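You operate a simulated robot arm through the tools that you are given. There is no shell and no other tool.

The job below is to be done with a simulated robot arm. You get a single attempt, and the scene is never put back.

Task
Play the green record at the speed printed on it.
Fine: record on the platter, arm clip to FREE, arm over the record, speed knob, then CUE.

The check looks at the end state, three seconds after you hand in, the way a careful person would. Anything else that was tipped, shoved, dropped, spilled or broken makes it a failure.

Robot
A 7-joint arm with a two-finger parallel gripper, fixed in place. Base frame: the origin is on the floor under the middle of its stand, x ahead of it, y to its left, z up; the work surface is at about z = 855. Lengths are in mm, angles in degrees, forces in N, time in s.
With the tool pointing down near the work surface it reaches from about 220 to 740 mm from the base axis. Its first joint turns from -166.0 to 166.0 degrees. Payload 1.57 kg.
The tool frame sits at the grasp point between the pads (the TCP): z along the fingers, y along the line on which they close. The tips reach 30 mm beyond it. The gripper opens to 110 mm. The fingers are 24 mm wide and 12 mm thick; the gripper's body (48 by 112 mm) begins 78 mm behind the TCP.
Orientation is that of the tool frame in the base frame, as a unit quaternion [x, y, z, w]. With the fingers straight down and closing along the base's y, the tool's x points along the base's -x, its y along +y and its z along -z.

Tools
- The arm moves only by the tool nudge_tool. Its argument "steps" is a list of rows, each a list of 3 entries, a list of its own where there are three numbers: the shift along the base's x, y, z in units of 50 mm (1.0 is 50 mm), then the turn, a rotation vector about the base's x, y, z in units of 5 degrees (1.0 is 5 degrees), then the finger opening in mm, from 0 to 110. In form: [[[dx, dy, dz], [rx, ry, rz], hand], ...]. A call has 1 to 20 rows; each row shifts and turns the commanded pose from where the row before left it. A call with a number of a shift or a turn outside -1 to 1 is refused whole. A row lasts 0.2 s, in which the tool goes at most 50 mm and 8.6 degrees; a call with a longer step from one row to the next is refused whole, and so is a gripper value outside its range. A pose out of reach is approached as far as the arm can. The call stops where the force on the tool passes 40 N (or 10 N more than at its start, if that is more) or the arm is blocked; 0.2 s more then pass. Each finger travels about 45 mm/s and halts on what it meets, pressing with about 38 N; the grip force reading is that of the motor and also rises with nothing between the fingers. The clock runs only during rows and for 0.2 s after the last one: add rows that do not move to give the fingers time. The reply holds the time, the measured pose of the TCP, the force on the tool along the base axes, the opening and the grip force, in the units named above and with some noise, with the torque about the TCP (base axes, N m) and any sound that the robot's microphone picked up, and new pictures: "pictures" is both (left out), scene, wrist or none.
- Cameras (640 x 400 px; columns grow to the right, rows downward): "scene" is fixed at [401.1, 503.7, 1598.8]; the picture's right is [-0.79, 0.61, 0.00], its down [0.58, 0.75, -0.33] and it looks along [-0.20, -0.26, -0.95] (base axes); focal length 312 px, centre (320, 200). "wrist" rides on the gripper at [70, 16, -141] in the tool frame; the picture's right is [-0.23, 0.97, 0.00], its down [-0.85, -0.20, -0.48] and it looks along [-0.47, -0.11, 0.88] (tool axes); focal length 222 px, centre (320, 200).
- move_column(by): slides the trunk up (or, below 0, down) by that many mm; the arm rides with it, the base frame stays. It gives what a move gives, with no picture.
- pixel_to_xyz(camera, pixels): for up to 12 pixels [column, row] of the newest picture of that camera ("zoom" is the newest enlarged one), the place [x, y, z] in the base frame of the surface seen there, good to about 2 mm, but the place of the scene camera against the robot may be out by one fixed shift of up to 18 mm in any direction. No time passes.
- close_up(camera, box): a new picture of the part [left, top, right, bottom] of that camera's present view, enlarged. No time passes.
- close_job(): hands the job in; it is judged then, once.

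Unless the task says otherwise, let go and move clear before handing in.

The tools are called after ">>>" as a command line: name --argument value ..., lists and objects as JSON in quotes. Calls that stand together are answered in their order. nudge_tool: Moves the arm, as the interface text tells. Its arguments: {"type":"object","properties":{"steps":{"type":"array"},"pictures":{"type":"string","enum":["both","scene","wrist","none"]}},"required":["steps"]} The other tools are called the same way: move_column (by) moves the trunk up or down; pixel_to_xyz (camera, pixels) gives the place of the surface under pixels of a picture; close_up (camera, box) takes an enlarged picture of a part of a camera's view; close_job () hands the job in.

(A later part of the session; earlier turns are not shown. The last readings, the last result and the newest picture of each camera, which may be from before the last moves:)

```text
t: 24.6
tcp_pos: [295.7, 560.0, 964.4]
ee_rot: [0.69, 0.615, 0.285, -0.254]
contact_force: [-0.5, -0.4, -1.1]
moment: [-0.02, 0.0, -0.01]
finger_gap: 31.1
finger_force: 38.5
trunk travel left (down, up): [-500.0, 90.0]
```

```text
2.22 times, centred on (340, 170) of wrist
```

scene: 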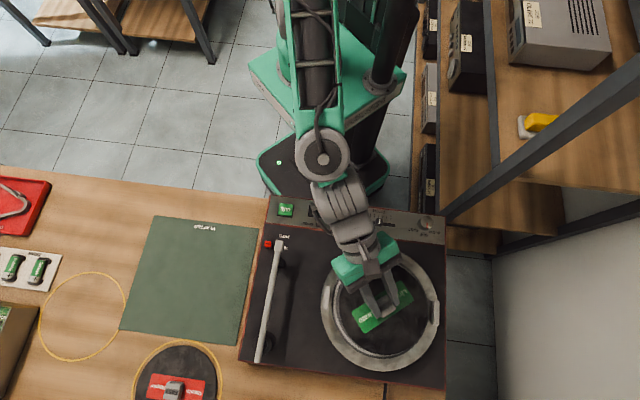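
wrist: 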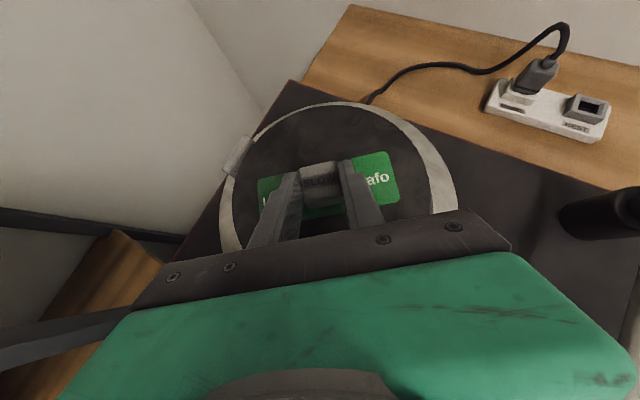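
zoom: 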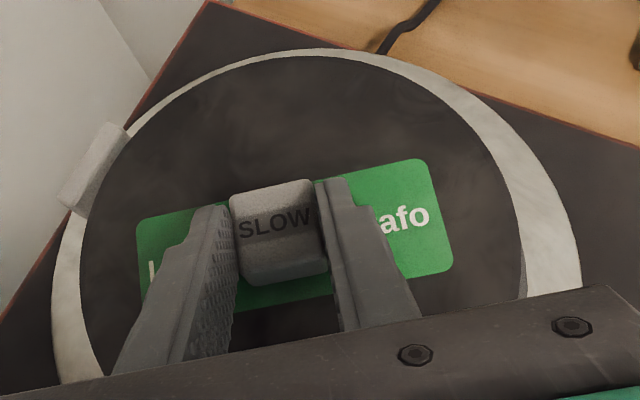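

I'll fit the record's edge and the platter's outer rim from this wrist zoom to check the centring.

>>> pixel_to_xyz --camera "zoom" --pixels '[[86, 270], [90, 240], [110, 190], [150, 135], [210, 90], [290, 64], [370, 70], [440, 105], [490, 155], [515, 220], [520, 270], [88, 320]]'

>>> pixel_to_xyz --camera "zoom" --pixels '[[180, 95], [240, 65], [310, 52], [380, 58], [450, 85], [510, 135], [555, 190], [574, 250], [578, 285], [58, 350], [55, 300], [65, 235]]'

```text
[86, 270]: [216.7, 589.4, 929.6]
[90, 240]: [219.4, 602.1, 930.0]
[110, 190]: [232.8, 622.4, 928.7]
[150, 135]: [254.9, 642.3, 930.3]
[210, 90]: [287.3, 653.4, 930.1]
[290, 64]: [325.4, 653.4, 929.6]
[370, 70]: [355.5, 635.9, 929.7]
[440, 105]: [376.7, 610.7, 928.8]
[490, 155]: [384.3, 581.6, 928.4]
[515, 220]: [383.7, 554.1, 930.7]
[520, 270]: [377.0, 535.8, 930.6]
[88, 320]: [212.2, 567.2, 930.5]
```

```text
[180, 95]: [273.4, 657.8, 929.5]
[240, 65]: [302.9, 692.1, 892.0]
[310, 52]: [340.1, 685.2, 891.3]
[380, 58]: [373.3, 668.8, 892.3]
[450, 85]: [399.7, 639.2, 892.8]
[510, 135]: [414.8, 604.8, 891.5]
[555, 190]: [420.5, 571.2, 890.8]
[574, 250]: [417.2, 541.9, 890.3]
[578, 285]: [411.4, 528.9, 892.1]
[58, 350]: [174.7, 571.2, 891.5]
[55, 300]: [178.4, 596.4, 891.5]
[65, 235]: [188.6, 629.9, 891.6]
```

The record fits at (299.7,569.7) and the platter rim at (297.6,571), so they're within about 2 mm. I'll trim by (-1.5,+1.5) and lower 28 mm gently.

>>> nudge_tool --steps '[[[-0.03, 0.03, -0.2], [0, 0, 0], 20], [[0, 0, -0.2], [0, 0, 0], 20], [[0, 0, -0.1], [0, 0, 0], 20], [[0, 0, -0.06], [0, 0, 0], 20], [[0, 0, 0], [0, 0, 0], 20]]' --pictures "scene"

```text
t: 25.8
tcp_pos: [295.6, 560.5, 937.2]
ee_rot: [0.689, 0.616, 0.286, -0.255]
contact_force: [-0.3, 0.2, -0.8]
moment: [-0.04, -0.01, 0.0]
finger_gap: 31.1
finger_force: 37.6
trunk travel left (down, up): [-500.0, 90.0]
```

scene: 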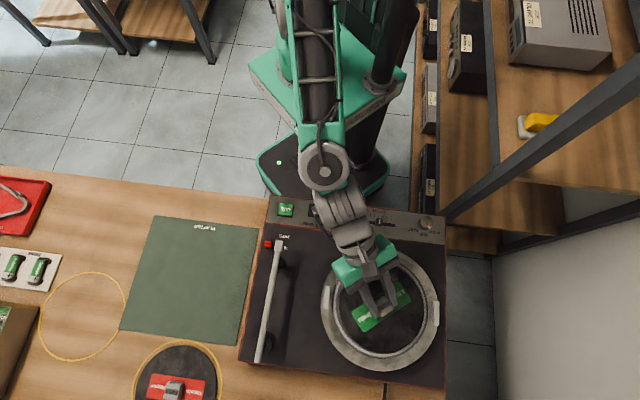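

No contact yet at z=937 and the record sits inside the ring; I'll come down in 1 mm steps to feel for the platter.

>>> nudge_tool --steps '[[[0, 0, -0.02], [0, 0, 0], 20], [[0, 0, -0.02], [0, 0, 0], 20], [[0, 0, -0.02], [0, 0, 0], 20]]' --pictures "wrist"

```text
t: 26.6
tcp_pos: [294.2, 562.0, 934.6]
ee_rot: [0.69, 0.615, 0.285, -0.254]
contact_force: [-0.4, -0.9, -1.0]
moment: [0.0, 0.02, 0.03]
finger_gap: 30.9
finger_force: 37.9
trunk travel left (down, up): [-500.0, 90.0]
```

wrist: 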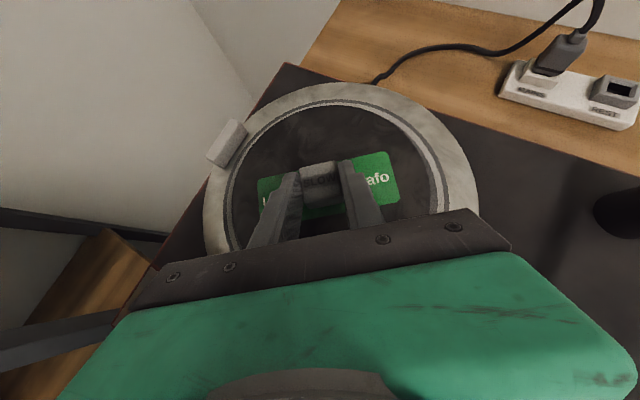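

>>> close_up --camera "wrist" --box '[200, 70, 480, 250]'

>>> nudge_tool --steps '[[[0, 0, -0.02], [0, 0, 0], 20], [[0, 0, -0.02], [0, 0, 0], 20]]' --pictures "none"

```text
2.22 times, centred on (340, 160) of wrist
```

zoom: 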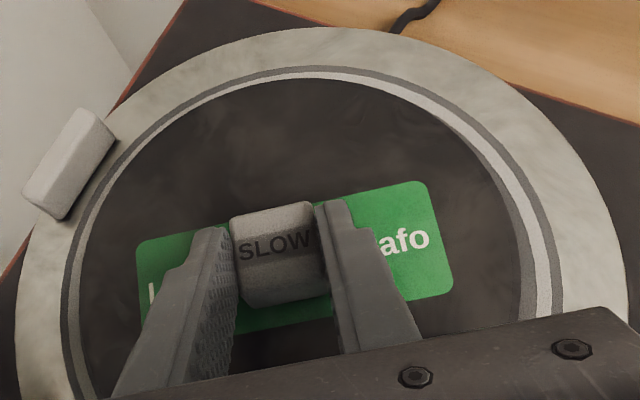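

```text
t: 27.2
tcp_pos: [294.3, 561.9, 934.2]
ee_rot: [0.69, 0.614, 0.287, -0.255]
contact_force: [-0.9, 0.6, 3.6]
moment: [0.43, 0.19, 0.02]
finger_gap: 30.9
finger_force: 38.2
trunk travel left (down, up): [-500.0, 90.0]
```

Contact: +3.6 N upward at z=934, so the record is resting on the platter. I'll open the fingers to 60 and lift straight up.

>>> nudge_tool --steps '[[[0, 0, 0], [0, 0, 0], 60], [[0, 0, 0], [0, 0, 0], 60], [[0, 0, 0], [0, 0, 0], 60], [[0, 0, 0.2], [0, 0, 0], 60], [[0, 0, 0.5], [0, 0, 0], 60], [[0, 0, 0.7], [0, 0, 0], 60], [[0, -0.3, 0.7], [0, 0, 0], 60], [[0, -0.6, 0.4], [0, 0, 0], 60], [[0, 0, 0], [0, 0, 0], 60]]'

```text
t: 29.2
tcp_pos: [297.6, 516.4, 1055.8]
ee_rot: [0.69, 0.615, 0.285, -0.254]
contact_force: [0.2, 0.1, 0.9]
moment: [0.02, 0.05, 0.01]
finger_gap: 60.1
finger_force: 0.0
trunk travel left (down, up): [-500.0, 90.0]
```

scene: 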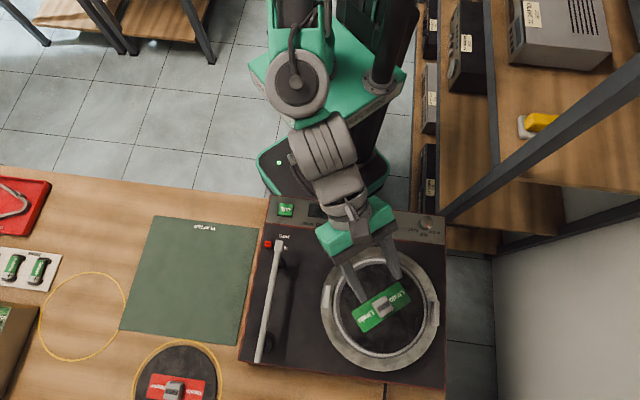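
wrist: 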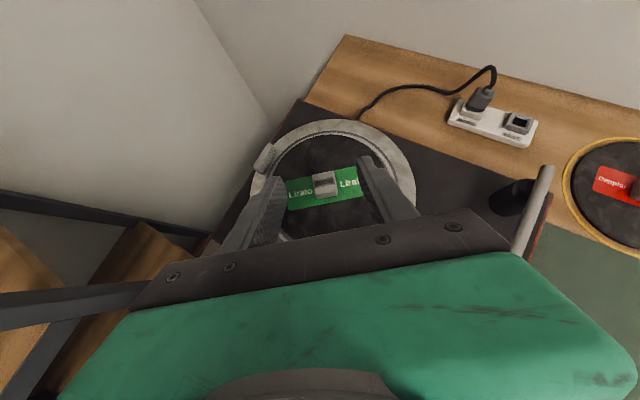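

>>> close_up --camera "scene" --box '[305, 235, 455, 385]'

>>> close_up --camera "wrist" --box '[230, 100, 430, 230]'

```text
2.67 times, centred on (380, 310) of scene
```

zoom: 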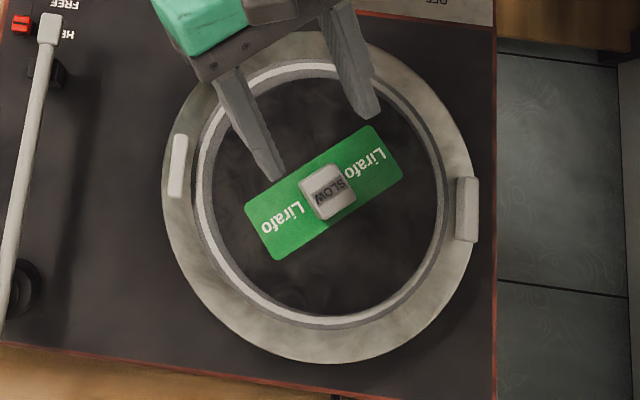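

```text
3.08 times, centred on (330, 165) of wrist
```

zoom: 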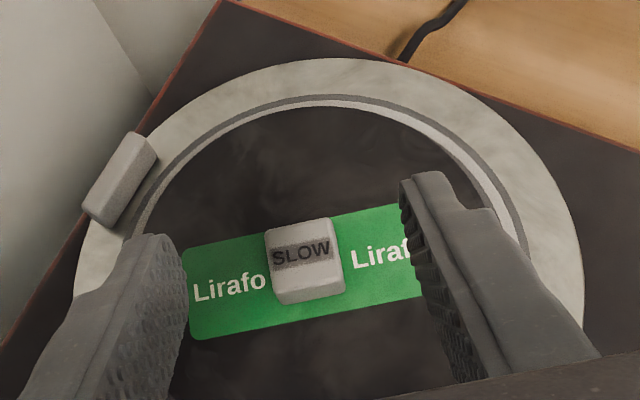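

The record lies within the ring; I'll measure the centring in 3D with the scene camera (same shift for both).

>>> pixel_to_xyz --camera "zoom" --pixels '[[136, 240], [150, 200], [190, 150], [250, 118], [320, 105], [390, 118], [440, 150], [480, 190]]'

>>> pixel_to_xyz --camera "scene" --pixels '[[342, 300], [341, 320], [349, 338], [365, 352], [388, 358], [408, 350], [420, 335], [424, 315], [422, 295], [412, 277], [346, 290], [400, 354]]'

>>> pixel_to_xyz --camera "scene" --pixels '[[323, 305], [325, 325], [335, 345], [350, 360], [370, 368], [395, 367], [415, 358], [430, 342], [437, 325], [435, 290], [425, 268], [410, 255]]'

```text
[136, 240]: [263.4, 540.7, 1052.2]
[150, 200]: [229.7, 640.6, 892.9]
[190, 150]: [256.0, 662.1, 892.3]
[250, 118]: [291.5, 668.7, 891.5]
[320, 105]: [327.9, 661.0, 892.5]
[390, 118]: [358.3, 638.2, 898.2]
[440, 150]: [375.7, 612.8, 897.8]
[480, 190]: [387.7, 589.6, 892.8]
```

```text
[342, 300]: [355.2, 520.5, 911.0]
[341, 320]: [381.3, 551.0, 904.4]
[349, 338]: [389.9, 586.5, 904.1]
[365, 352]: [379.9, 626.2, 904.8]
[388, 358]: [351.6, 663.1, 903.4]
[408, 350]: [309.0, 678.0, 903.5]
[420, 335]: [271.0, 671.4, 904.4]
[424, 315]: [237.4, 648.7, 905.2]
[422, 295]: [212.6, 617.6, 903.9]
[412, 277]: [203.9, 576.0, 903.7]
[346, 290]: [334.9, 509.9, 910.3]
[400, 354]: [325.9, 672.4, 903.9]
```

```text
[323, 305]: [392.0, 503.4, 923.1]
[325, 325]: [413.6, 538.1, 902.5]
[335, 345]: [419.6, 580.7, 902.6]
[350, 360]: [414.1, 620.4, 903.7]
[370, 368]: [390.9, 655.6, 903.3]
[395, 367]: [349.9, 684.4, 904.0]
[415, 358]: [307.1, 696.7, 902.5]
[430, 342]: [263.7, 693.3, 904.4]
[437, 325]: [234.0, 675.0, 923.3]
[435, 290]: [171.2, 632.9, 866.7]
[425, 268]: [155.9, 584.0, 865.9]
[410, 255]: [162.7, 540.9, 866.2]
```

>>> close_up --camera "scene" --box '[385, 255, 445, 365]'

>>> close_up --camera "scene" --box '[315, 285, 395, 375]'

```text
3.64 times, centred on (415, 310) of scene
```

zoom: 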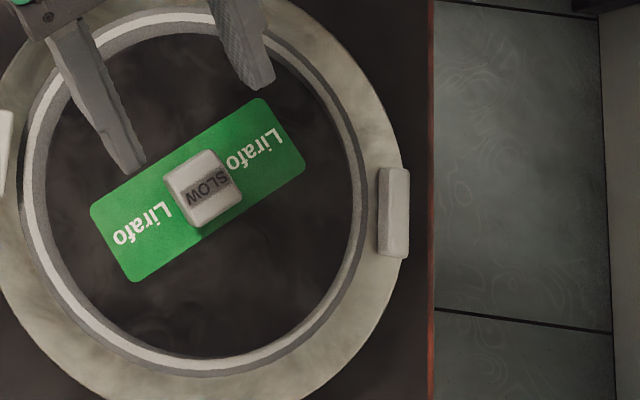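

```text
4.44 times, centred on (355, 330) of scene
```

zoom: 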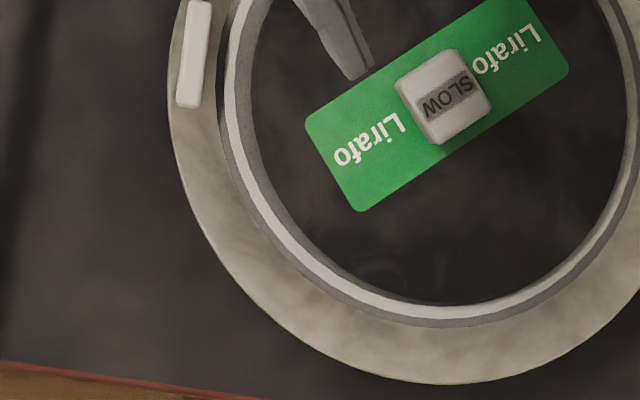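

The white ring is visible all around the record, so it's well seated. Next is the arm clip: I'll measure clip, slot, labels, rest post, head, and pivot.

>>> pixel_to_xyz --camera "scene" --pixels '[[268, 241], [268, 246], [271, 232], [269, 250], [280, 243], [278, 251], [274, 285], [267, 320], [263, 340], [258, 360], [272, 342], [284, 264]]'

>>> close_up --camera "scene" --box '[245, 225, 305, 275]'

>>> close_up --camera "scene" --box '[235, 310, 315, 370]'

```text
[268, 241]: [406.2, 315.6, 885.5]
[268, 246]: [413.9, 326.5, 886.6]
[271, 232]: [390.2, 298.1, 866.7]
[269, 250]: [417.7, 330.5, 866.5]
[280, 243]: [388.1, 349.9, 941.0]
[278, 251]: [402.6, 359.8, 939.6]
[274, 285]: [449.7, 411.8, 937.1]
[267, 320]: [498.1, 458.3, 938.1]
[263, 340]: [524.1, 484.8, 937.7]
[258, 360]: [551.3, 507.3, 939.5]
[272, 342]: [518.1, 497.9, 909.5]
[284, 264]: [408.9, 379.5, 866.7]
```

```text
8.00 times, centred on (275, 250) of scene
```

zoom: 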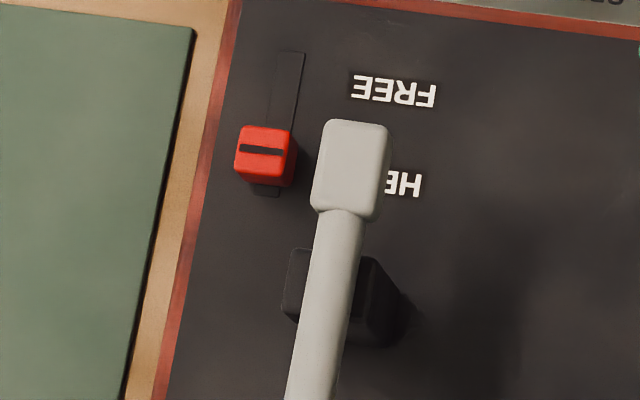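

```text
6.67 times, centred on (275, 340) of scene
```

zoom: 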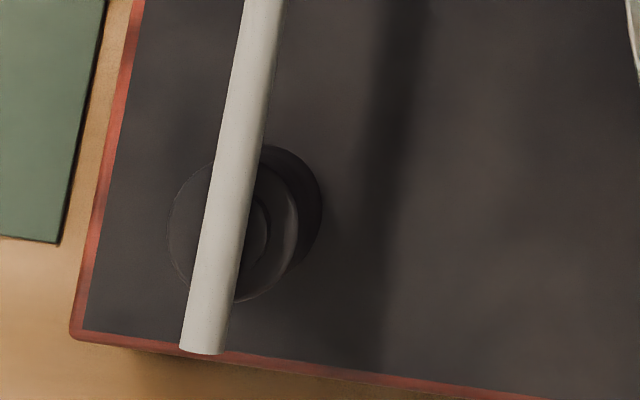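

Clip top is near (407,316,874), the slot runs toward FREE along about (-0.7,-0.7), and the arm pivots near (531,485) with its head at (392,350), 194 mm out. I'll first bring the tool back to vertical at this height.

>>> nudge_tool --steps '[[[0, 0, 0.3], [-0.9936, 0.113, 0], 60], [[0, 0, 0.3], [-0.9936, 0.113, 0], 60], [[0, 0, 0], [-0.9936, 0.113, 0], 60], [[0, 0, 0], [-0.9936, 0.113, 0], 60], [[0, 0, 0], [-0.9936, 0.113, 0], 40], [[0, 0, 0], [-0.9936, 0.113, 0], 40], [[0, 0, 0], [-0.9936, 0.113, 0], 40], [[0, 0, 0], [-0.9936, 0.113, 0], 40], [[0, 0, 0], [-0.9936, 0.113, 0], 40]]'

```text
t: 31.2
tcp_pos: [294.4, 515.3, 1086.5]
ee_rot: [0.746, 0.666, -0.002, 0.0]
contact_force: [-0.6, -0.1, 0.1]
moment: [-0.01, -0.01, -0.02]
finger_gap: 39.7
finger_force: 0.1
trunk travel left (down, up): [-500.0, 90.0]
```

scene: 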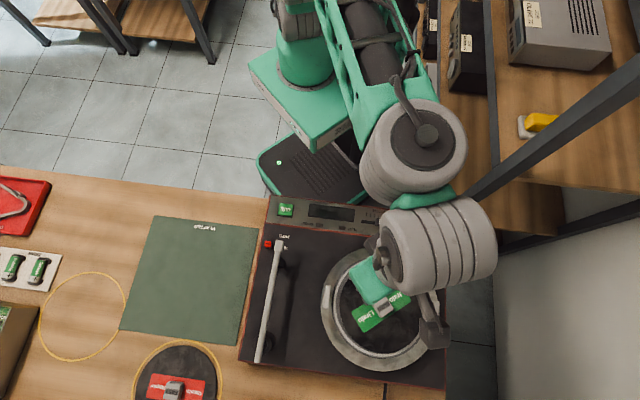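
wrist: 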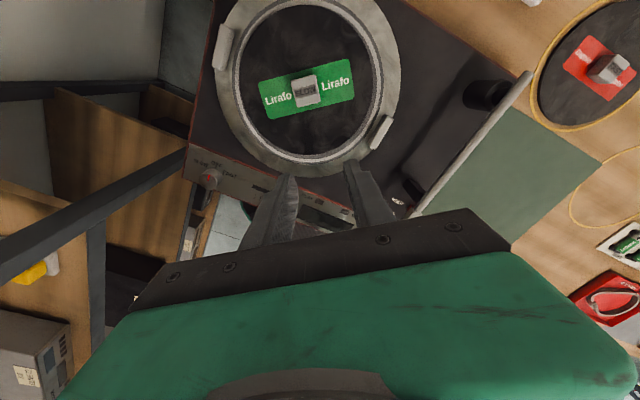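

The tool is vertical and the wrist view shows the record evenly centred in its ring (310,85). I'll take measurements of the arm pivot and tail from this view, then move over the clip.

>>> pixel_to_xyz --camera "wrist" --pixels '[[478, 95], [487, 85], [490, 102], [525, 75], [470, 150], [440, 190], [310, 88], [380, 132], [222, 48], [400, 190], [410, 185], [455, 115]]'

>>> close_up --camera "wrist" --box '[370, 50, 550, 220]'

```text
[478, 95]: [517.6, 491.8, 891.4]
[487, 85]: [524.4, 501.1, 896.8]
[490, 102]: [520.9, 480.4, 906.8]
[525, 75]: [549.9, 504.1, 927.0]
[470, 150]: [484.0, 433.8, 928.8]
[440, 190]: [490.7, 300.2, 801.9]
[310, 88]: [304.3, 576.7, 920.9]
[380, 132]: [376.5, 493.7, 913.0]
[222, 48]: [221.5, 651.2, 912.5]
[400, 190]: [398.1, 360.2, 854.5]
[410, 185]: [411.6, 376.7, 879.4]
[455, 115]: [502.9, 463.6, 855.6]
```

```text
2.35 times, centred on (460, 135) of wrist
```

zoom: 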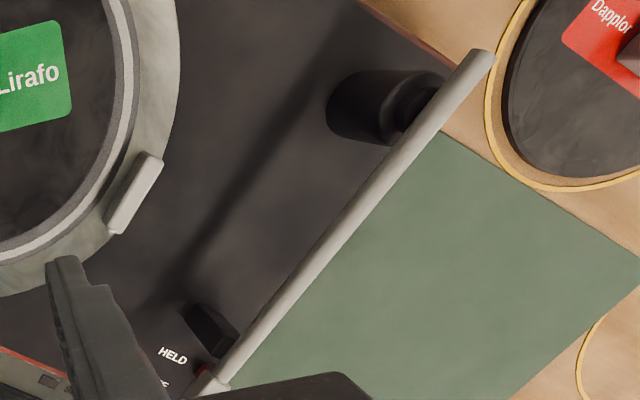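

Tabs' midpoint gives a platter centre of (299,572.5), and the arm tube's top is near 928 with the rest post at only 879. Now I'll yaw +51.5° and move over the clip at z≈1000.

>>> nudge_tool --steps '[[[0.205, -0.362, -0.1], [0, 0, 1], 40], [[0.205, -0.362, -0.1], [0, 0, 1], 40], [[0.205, -0.362, -0.1], [0, 0, 1], 40], [[0.205, -0.362, -0.1], [0, 0, 1], 40], [[0.205, -0.362, -0.1], [0, 0, 1], 40], [[0.205, -0.362, -0.2], [0, 0, 1], 40], [[0.205, -0.362, -0.2], [0, 0, 1], 40], [[0.205, -0.362, -0.2], [0, 0, 1], 40], [[0.205, -0.362, -0.2], [0, 0, 1], 40], [[0.205, -0.362, -0.2], [0, 0, 1], 40], [[0.205, -0.362, -0.2], [0, 0, 0.3], 40], [[0, 0, 0], [0, 0, 0], 40]]'

```text
t: 33.8
tcp_pos: [406.9, 315.3, 1000.8]
ee_rot: [0.383, 0.924, -0.001, 0.001]
contact_force: [0.4, -0.7, -0.8]
moment: [-0.01, 0.0, 0.0]
finger_gap: 40.0
finger_force: 0.1
trunk travel left (down, up): [-500.0, 90.0]
```

scene: 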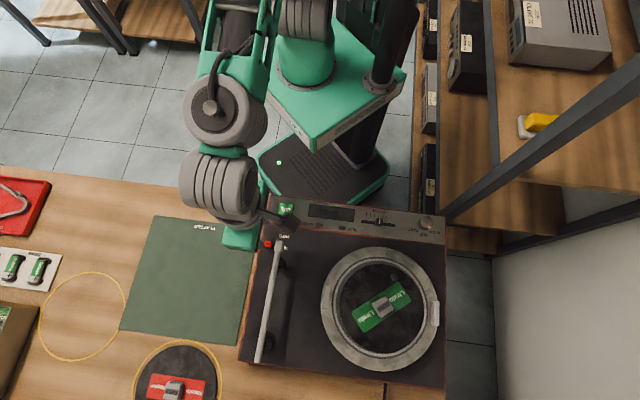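
wrist: 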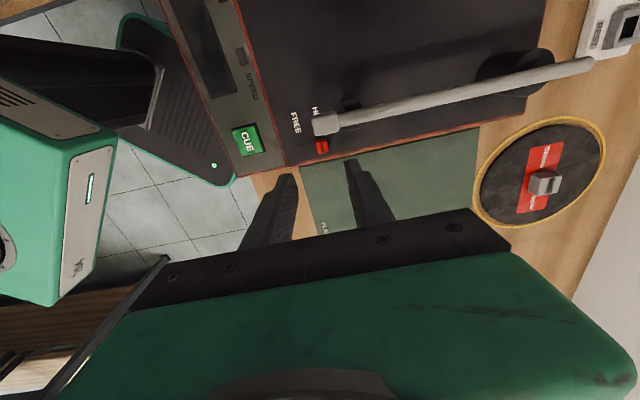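

The view now shows the red clip at (322,146), FREE at (296,122) and the arm head at (325,125). I'll zoom and measure.

>>> close_up --camera "wrist" --box '[270, 90, 370, 170]'

>>> close_up --camera "scene" --box '[245, 225, 305, 275]'

```text
5.00 times, centred on (320, 130) of wrist
```

zoom: 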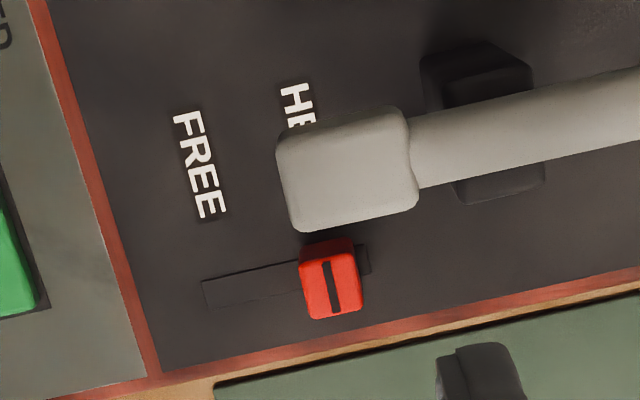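

```text
8.00 times, centred on (275, 250) of scene
```

zoom: 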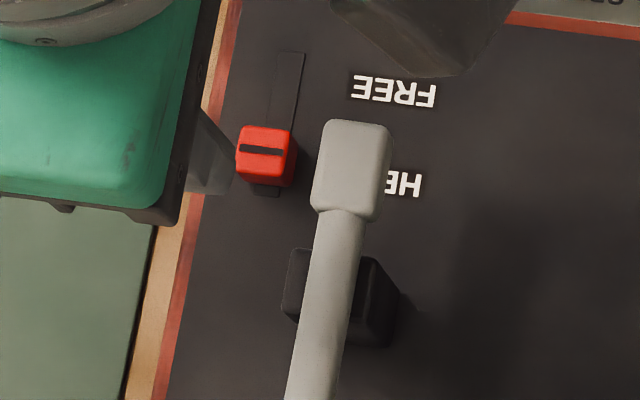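

>>> pixel_to_xyz --camera "wrist" --pixels '[[317, 141], [326, 139], [327, 151], [319, 153], [322, 146], [297, 149], [329.5, 143], [313, 121], [336, 113.5], [338, 130], [317, 135], [345, 121]]'

>>> pixel_to_xyz --camera "wrist" --pixels '[[310, 146], [304, 148], [296, 122], [353, 105], [358, 130], [350, 168], [280, 190], [357, 120], [400, 108], [500, 80], [590, 64], [346, 127]]'

```text
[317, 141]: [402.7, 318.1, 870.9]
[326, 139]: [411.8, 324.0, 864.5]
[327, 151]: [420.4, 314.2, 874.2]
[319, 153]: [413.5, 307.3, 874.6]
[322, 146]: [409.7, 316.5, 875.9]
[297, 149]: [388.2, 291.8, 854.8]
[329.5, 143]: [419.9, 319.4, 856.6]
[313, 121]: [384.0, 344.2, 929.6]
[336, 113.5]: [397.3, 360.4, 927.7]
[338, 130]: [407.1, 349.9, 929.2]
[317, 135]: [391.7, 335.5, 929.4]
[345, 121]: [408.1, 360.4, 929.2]
```

```text
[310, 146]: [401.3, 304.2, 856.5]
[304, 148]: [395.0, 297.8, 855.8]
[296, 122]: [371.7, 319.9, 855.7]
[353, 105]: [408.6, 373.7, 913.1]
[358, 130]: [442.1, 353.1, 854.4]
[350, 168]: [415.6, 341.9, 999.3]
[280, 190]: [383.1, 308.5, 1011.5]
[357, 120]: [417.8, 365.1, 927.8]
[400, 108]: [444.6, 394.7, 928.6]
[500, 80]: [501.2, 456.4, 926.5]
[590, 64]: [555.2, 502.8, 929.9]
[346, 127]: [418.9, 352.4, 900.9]
```

Clip centre ≈(412,316), top z≈875, with the slot running 42 mm toward FREE; travel should be about 26 mm. I'll check the panel height near where the front finger will pass.

>>> pixel_to_xyz --camera "wrist" --pixels '[[275, 155], [265, 130], [255, 100], [284, 158], [288, 165], [245, 140], [295, 160], [310, 158], [340, 150], [280, 140], [240, 120], [335, 148]]'

```text
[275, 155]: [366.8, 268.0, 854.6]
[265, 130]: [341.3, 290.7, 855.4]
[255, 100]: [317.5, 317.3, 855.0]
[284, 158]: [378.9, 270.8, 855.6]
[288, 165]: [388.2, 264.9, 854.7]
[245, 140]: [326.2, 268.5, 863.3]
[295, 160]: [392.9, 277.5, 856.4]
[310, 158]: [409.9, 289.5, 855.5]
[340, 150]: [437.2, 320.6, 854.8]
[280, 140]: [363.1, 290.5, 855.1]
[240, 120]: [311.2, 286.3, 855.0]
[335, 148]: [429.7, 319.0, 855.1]
```

The panel is flat at 855. I'll narrow the fingers to 26 mm and descend with the clip between them, first to z≈930 and then 892.

>>> nudge_tool --steps '[[[0.078, -0.07, 0], [0, 0, 0], 26], [[0, 0, -0.4], [0, 0, 0], 26], [[0, 0, -0.5], [0, 0, 0], 26], [[0, 0, -0.5], [0, 0, 0], 26], [[0, 0, 0], [0, 0, 0], 26]]'

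```text
t: 35.0
tcp_pos: [407.7, 312.6, 931.5]
ee_rot: [0.383, 0.924, -0.001, 0.0]
contact_force: [0.1, -0.2, 0.3]
moment: [-0.01, -0.02, -0.01]
finger_gap: 26.0
finger_force: 0.0
trunk travel left (down, up): [-500.0, 90.0]
```

scene: 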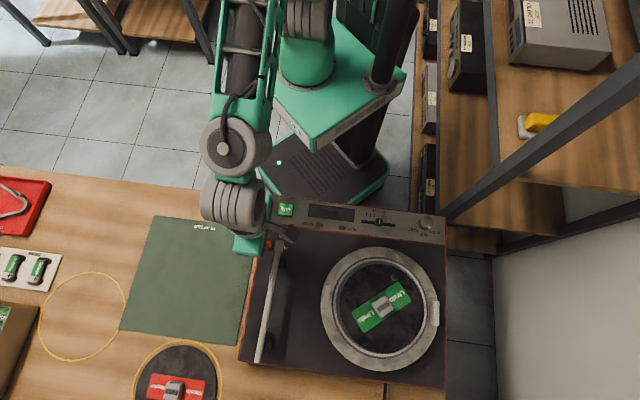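
wrist: 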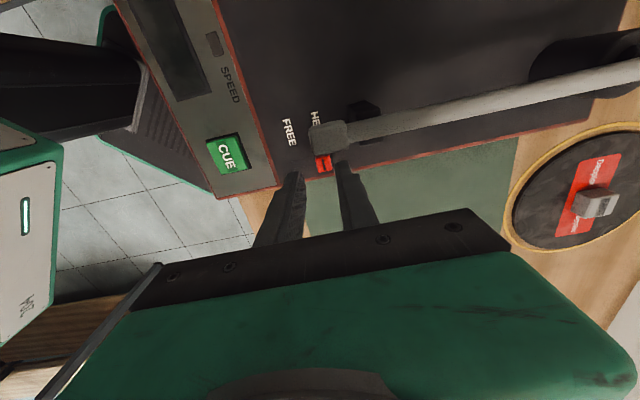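

>>> close_up --camera "wrist" --box '[260, 90, 420, 220]'

>>> pixel_to_xyz --camera "wrist" --pixels '[[318, 160], [328, 158], [323, 166], [320, 170], [330, 167], [293, 176], [339, 166], [300, 180], [345, 175], [315, 150], [345, 140], [325, 155]]'

```text
3.08 times, centred on (340, 155) of wrist
```

zoom: 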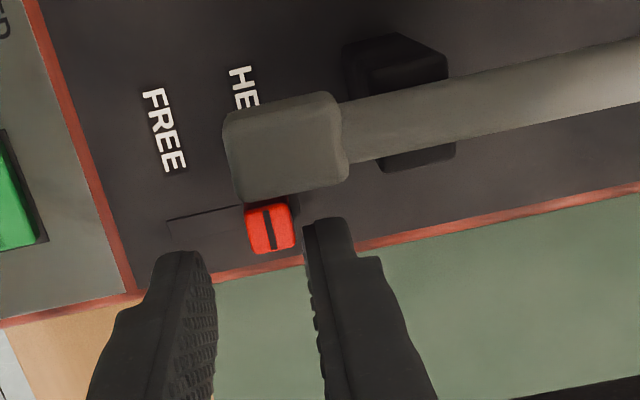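

```text
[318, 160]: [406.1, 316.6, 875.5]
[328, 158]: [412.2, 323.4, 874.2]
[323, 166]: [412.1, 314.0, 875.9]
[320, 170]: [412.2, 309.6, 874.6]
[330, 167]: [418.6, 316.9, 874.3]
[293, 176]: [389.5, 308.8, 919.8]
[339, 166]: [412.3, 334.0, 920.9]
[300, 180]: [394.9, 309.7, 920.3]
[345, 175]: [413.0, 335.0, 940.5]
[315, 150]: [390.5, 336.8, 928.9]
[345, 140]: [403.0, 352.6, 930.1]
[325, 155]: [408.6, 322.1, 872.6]
```

The clip centre is (412.3,316.6), squarely between the finger lines. I'll go down to z≈892.

>>> nudge_tool --steps '[[[0, 0, -0.3], [0, 0, 0], 26], [[0, 0, -0.3], [0, 0, 0], 26], [[0, 0, -0.19], [0, 0, 0], 26], [[0, 0, 0], [0, 0, 0], 26]]'

```text
t: 36.0
tcp_pos: [411.2, 314.2, 891.3]
ee_rot: [0.383, 0.924, -0.001, 0.001]
contact_force: [0.1, -0.4, -0.5]
moment: [0.02, -0.03, 0.02]
finger_gap: 25.9
finger_force: 0.0
trunk travel left (down, up): [-500.0, 90.0]
```

scene: 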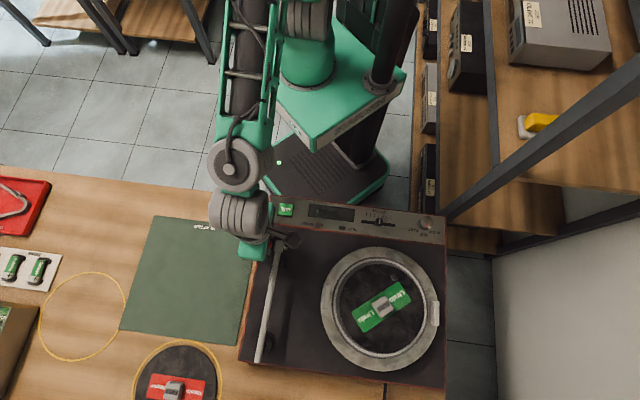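
wrist: 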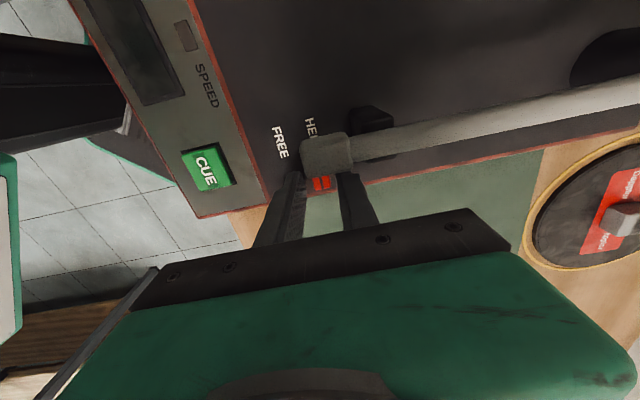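

The clip (321,184) is between the fingers without contact. I'll slide toward FREE along (-0.707,-0.707), 20 mm first.

>>> nudge_tool --steps '[[[-0.07, -0.07, 0], [0, 0, 0], 26], [[-0.07, -0.07, 0], [0, 0, 0], 26], [[-0.07, -0.07, 0], [0, 0, 0], 26], [[-0.07, -0.07, 0], [0, 0, 0], 26]]'

```text
t: 37.0
tcp_pos: [396.8, 299.7, 893.6]
ee_rot: [0.383, 0.924, -0.001, 0.0]
contact_force: [0.3, 0.2, 0.9]
moment: [-0.02, 0.01, -0.03]
finger_gap: 26.0
finger_force: 0.0
trunk travel left (down, up): [-500.0, 90.0]
```

scene: 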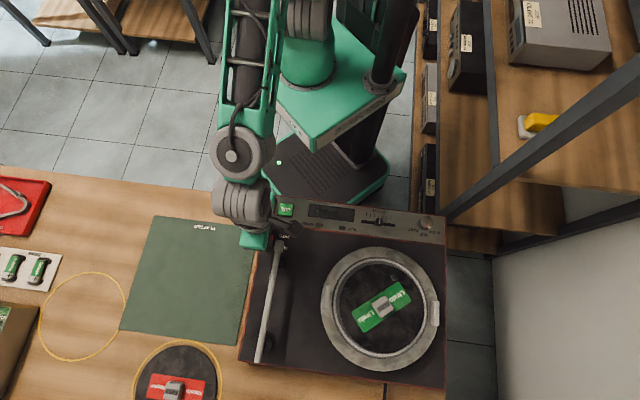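
wrist: 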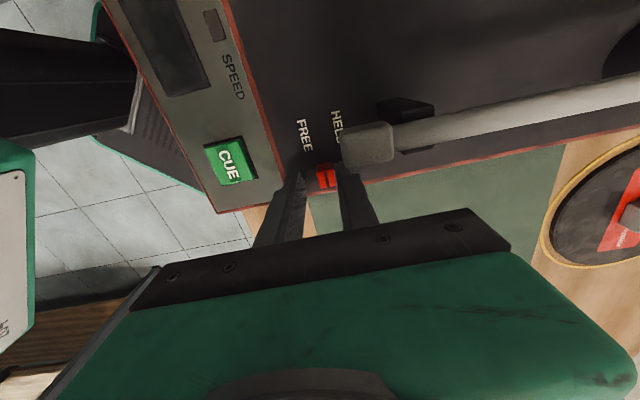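

The clip is moving with the back finger; it's now between HELD and FREE at (326,176). I'll push 8 mm more in small steps and then check.

>>> nudge_tool --steps '[[[-0.04, -0.04, 0], [0, 0, 0], 26], [[-0.04, -0.04, 0], [0, 0, 0], 26], [[-0.03, -0.03, 0], [0, 0, 0], 26], [[0, 0, 0], [0, 0, 0], 26]]'

>>> close_up --camera "wrist" --box '[260, 90, 420, 220]'

```text
t: 38.0
tcp_pos: [392.1, 294.2, 892.6]
ee_rot: [0.382, 0.924, -0.001, 0.001]
contact_force: [-1.0, -0.2, 0.2]
moment: [0.01, 0.03, 0.0]
finger_gap: 26.0
finger_force: 0.0
trunk travel left (down, up): [-500.0, 90.0]
```

scene: 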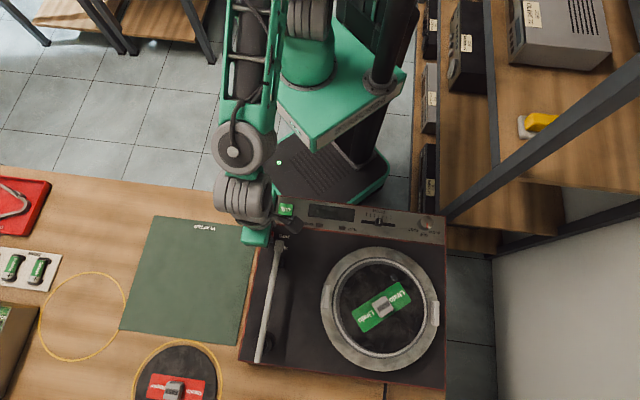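
wrist: 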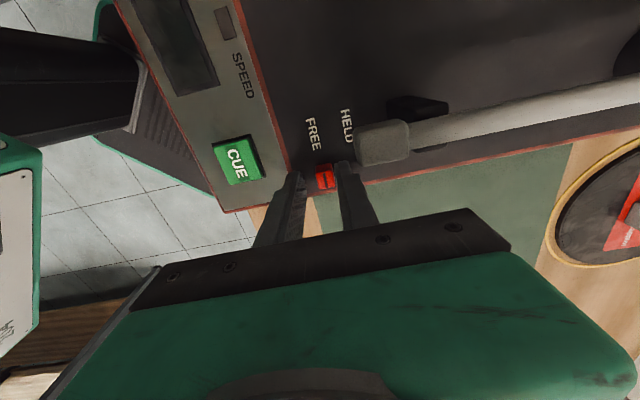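

```text
3.08 times, centred on (340, 155) of wrist
```

zoom: 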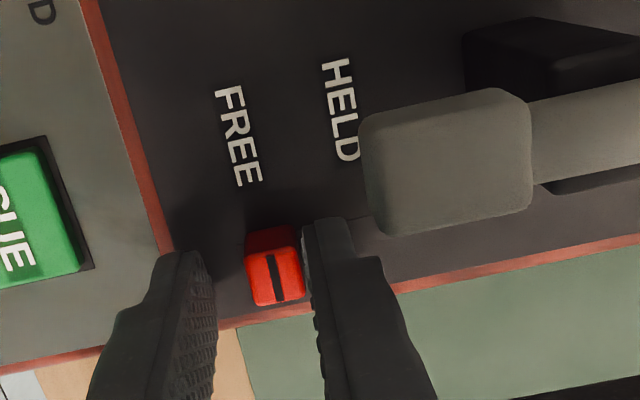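

The clip is nearly in line with FREE; I'll measure it against the slot's end.

>>> pixel_to_xyz --camera "zoom" --pixels '[[275, 275], [252, 258], [297, 252], [300, 295], [260, 302], [238, 140], [340, 110], [225, 250], [232, 280], [240, 230]]'

```text
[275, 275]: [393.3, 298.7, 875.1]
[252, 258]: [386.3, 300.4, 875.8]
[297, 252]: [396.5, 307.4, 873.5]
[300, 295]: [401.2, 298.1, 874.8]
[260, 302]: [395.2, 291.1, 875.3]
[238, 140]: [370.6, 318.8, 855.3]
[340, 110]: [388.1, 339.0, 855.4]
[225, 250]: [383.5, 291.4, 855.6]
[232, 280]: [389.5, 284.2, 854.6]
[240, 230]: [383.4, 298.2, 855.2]
```

The clip centre is at v=490.4 against FREE's 487–489, so about 2 mm remain. I'll push 3 mm further gently and watch the force.

>>> nudge_tool --steps '[[[-0.02, -0.02, 0], [0, 0, 0], 26], [[-0.02, -0.02, 0], [0, 0, 0], 26], [[0, 0, 0], [0, 0, 0], 26]]' --pictures "wrist"

>>> close_up --camera "wrist" --box '[260, 90, 420, 220]'

>>> pixel_to_xyz --camera "zoom" --pixels '[[275, 275], [252, 260], [297, 252], [300, 295], [260, 302], [242, 140], [345, 110]]'

```text
t: 38.8
tcp_pos: [389.9, 292.6, 894.2]
ee_rot: [0.382, 0.924, 0.0, 0.001]
contact_force: [2.3, 1.4, -0.8]
moment: [0.05, -0.08, 0.0]
finger_gap: 28.8
finger_force: 1.0
trunk travel left (down, up): [-500.0, 90.0]
```

wrist: 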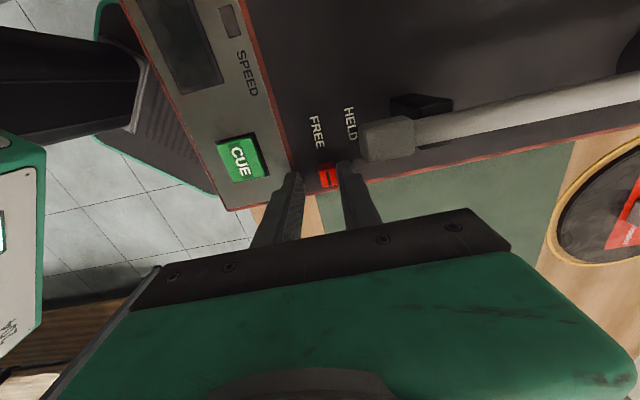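

```text
3.08 times, centred on (340, 155) of wrist
```

zoom: 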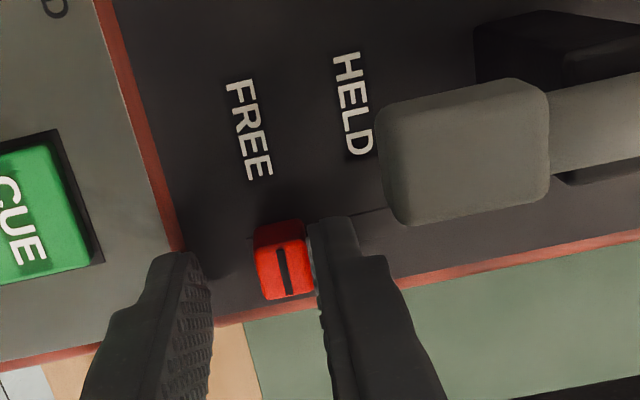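

```text
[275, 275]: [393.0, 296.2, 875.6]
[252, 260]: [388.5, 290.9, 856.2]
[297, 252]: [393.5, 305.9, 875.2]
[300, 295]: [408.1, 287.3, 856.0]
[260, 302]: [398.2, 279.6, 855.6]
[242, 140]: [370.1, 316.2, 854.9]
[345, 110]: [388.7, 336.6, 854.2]
```

The fingers spread to 28.8 mm with a 2.7 N reaction, so the clip has hit its FREE end stop, in line with the FREE label. I'll back off 3 mm and rise.

>>> nudge_tool --steps '[[[0.05, 0.05, 0], [0, 0, 0], 28], [[0.02, 0.02, 0], [0, 0, 0], 28], [[0, 0, 0.3], [0, 0, 0], 28], [[0, 0, 0.6], [0, 0, 0], 28], [[0, 0, 0.8], [0, 0, 0], 28], [[0, 0, 0.7], [0, 0, 0], 28], [[0, 0, 0], [0, 0, 0], 28]]'

>>> close_up --camera "scene" --box '[245, 225, 305, 275]'

>>> close_up --camera "wrist" --box '[260, 80, 420, 200]'

```text
t: 40.4
tcp_pos: [391.7, 293.5, 1012.4]
ee_rot: [0.382, 0.924, -0.001, 0.001]
contact_force: [-0.4, 0.6, 0.1]
moment: [0.01, 0.05, -0.05]
finger_gap: 28.2
finger_force: 0.1
trunk travel left (down, up): [-500.0, 90.0]
```

scene: 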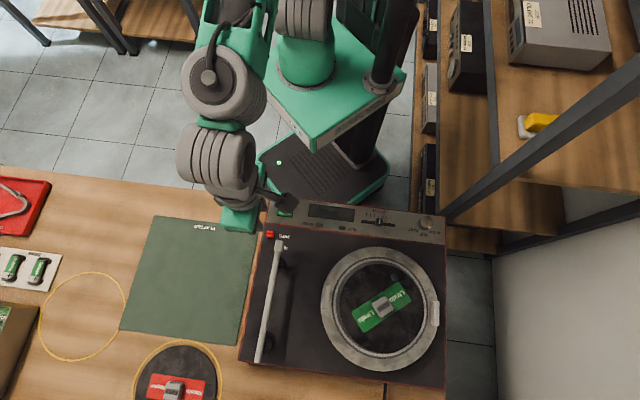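
wrist: 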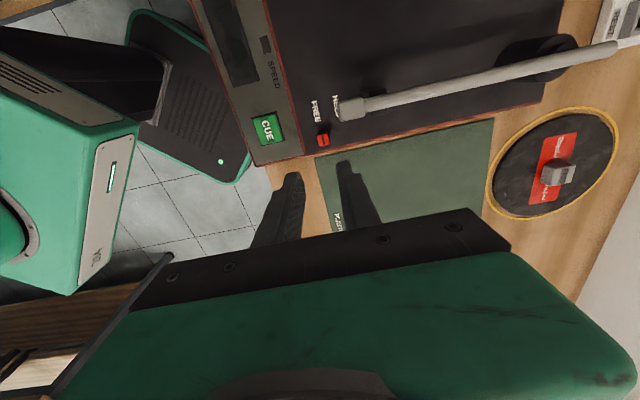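

```text
8.00 times, centred on (275, 250) of scene
```

zoom: 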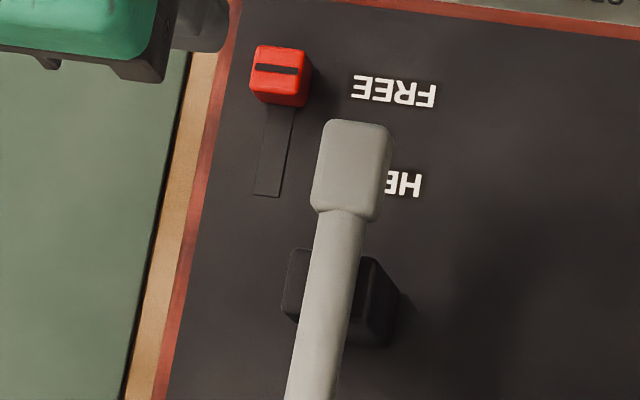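

```text
3.33 times, centred on (340, 140) of wrist
```

zoom: 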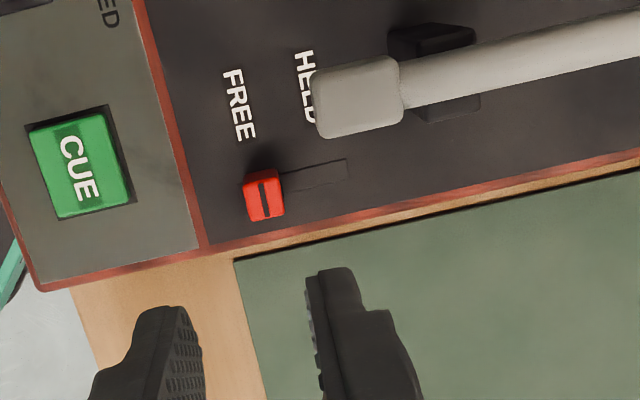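

The clip is at FREE with the slot empty behind it toward HELD. Now the arm: head centre ≈(395,348), top 929; I'll rotate the hand +90° so the fingers straddle the head sideways, and move above it.

>>> nudge_tool --steps '[[[0, 0.05, 0.2], [0, 0, 1], 40], [[0, 0.06, 0], [0, 0, 1], 40], [[0, 0.06, 0], [0, 0, 1], 40], [[0, 0.06, 0], [0, 0, 1], 40], [[0, 0.06, 0], [0, 0, 1], 40], [[0, 0.06, 0], [0, 0, 1], 40], [[0, 0.06, 0], [0, 0, 1], 40], [[0, 0.06, 0], [0, 0, 1], 40], [[0, 0.06, 0], [0, 0, 1], 40], [[0, 0.06, 0], [0, 0, 1], 40], [[0, 0.06, 0], [0, 0, 1], 40], [[0, 0.06, 0], [0, 0, 1], 40], [[0, 0.06, 0], [0, 0, 1], 40], [[0, 0.06, 0], [0, 0, 1], 40], [[0.02, 0.06, 0], [0, 0, 1], 40], [[0.02, 0.06, 0], [0, 0, 1], 40], [[0.02, 0.06, 0], [0, 0, 1], 40], [[0.02, 0.06, 0], [0, 0, 1], 40], [[0, 0, 0], [0, 0, 0], 40]]'

```text
t: 44.4
tcp_pos: [396.2, 347.8, 1024.4]
ee_rot: [-0.384, 0.923, 0.001, 0.001]
contact_force: [0.0, 0.3, -0.1]
moment: [0.01, 0.01, -0.01]
finger_gap: 40.2
finger_force: 0.1
trunk travel left (down, up): [-500.0, 90.0]
```

scene: 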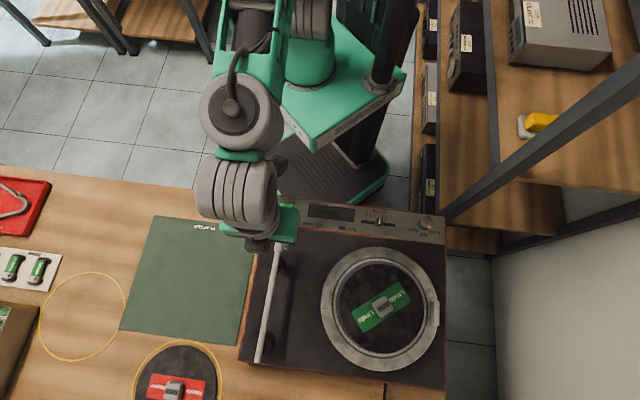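
wrist: 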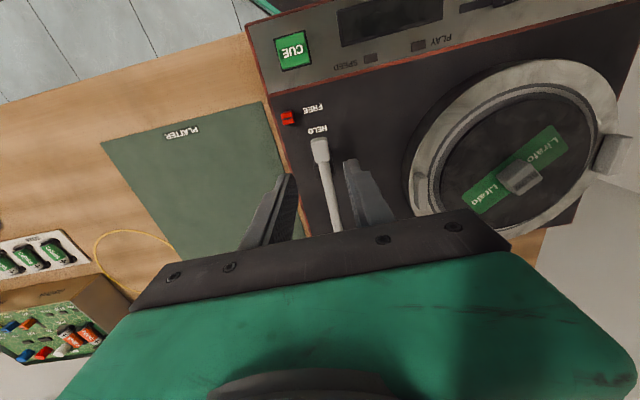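

The head (320,148) and arm tube lie between the finger lines. I'll zoom and measure the head from here.

>>> close_up --camera "wrist" --box '[250, 90, 410, 230]'

>>> pixel_to_xyz --camera "zoom" --pixels '[[250, 130], [292, 122], [298, 160], [258, 165], [275, 145], [275, 190], [310, 185], [290, 200], [320, 290], [300, 300], [335, 280], [275, 172]]'

```text
2.86 times, centred on (330, 160) of wrist
```

zoom: 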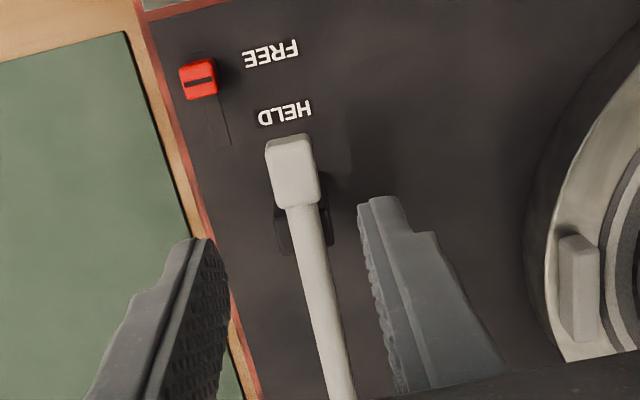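

```text
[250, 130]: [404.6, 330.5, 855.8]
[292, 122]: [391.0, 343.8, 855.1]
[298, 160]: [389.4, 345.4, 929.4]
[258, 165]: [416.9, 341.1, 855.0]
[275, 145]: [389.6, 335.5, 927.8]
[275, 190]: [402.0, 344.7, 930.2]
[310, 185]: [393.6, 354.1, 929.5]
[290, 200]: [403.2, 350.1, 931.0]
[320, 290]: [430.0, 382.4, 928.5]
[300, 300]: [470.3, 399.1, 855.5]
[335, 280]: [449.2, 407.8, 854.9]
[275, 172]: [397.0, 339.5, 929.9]
```

The head is centred between the fingers within about 2 mm. I'll set 36 mm opening and descend to z≈940, so the tips end at about 910 beside the head.

>>> nudge_tool --steps '[[[0, 0, -0.4], [0, 0, 0], 36], [[0, 0, -0.4], [0, 0, 0], 36], [[0, 0, -0.4], [0, 0, 0], 36], [[0, 0, -0.3], [0, 0, 0], 36], [[0, 0, -0.19], [0, 0, 0], 36], [[0, 0, 0], [0, 0, 0], 36]]'

>>> close_up --camera "wrist" --box '[240, 120, 400, 260]'

>>> close_up --camera "scene" --box '[245, 205, 345, 285]'

```text
t: 45.8
tcp_pos: [395.8, 349.9, 937.6]
ee_rot: [-0.383, 0.924, 0.0, 0.0]
contact_force: [-0.8, 0.4, -1.0]
moment: [0.02, 0.02, -0.01]
finger_gap: 35.8
finger_force: 0.1
trunk travel left (down, up): [-500.0, 90.0]
```

scene: 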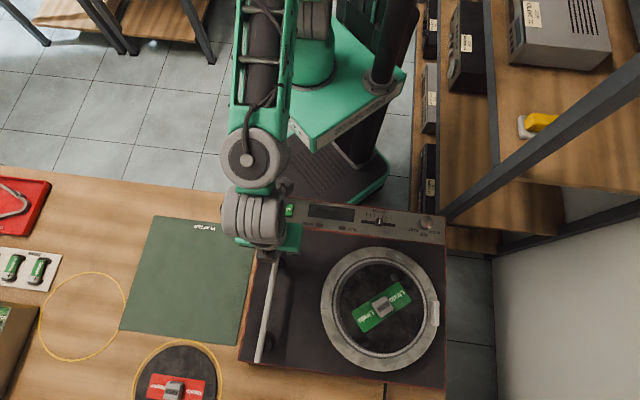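
wrist: 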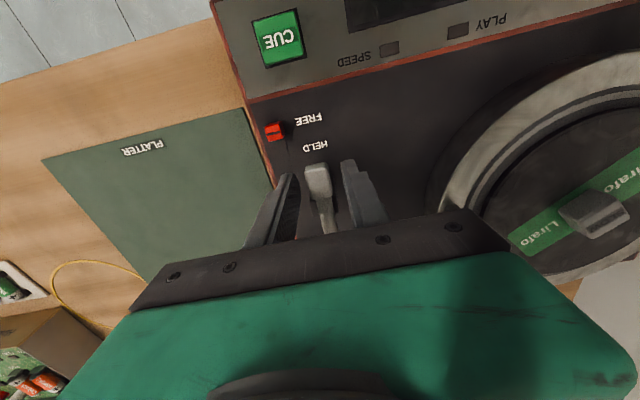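

```text
2.86 times, centred on (320, 190) of wrist
```

zoom: 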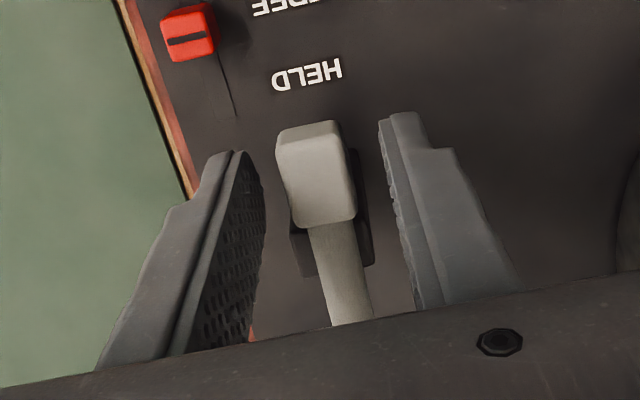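

```text
5.00 times, centred on (295, 245) of scene
```

zoom: 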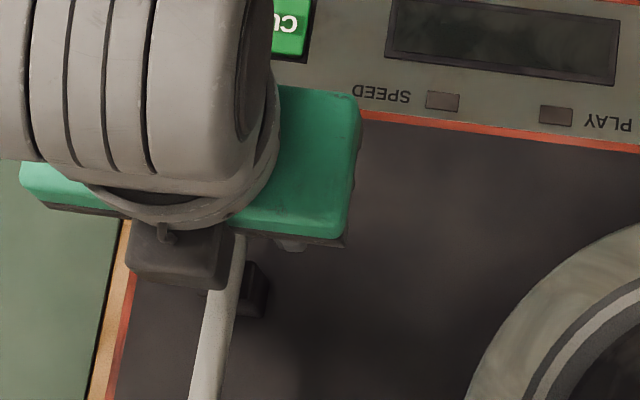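

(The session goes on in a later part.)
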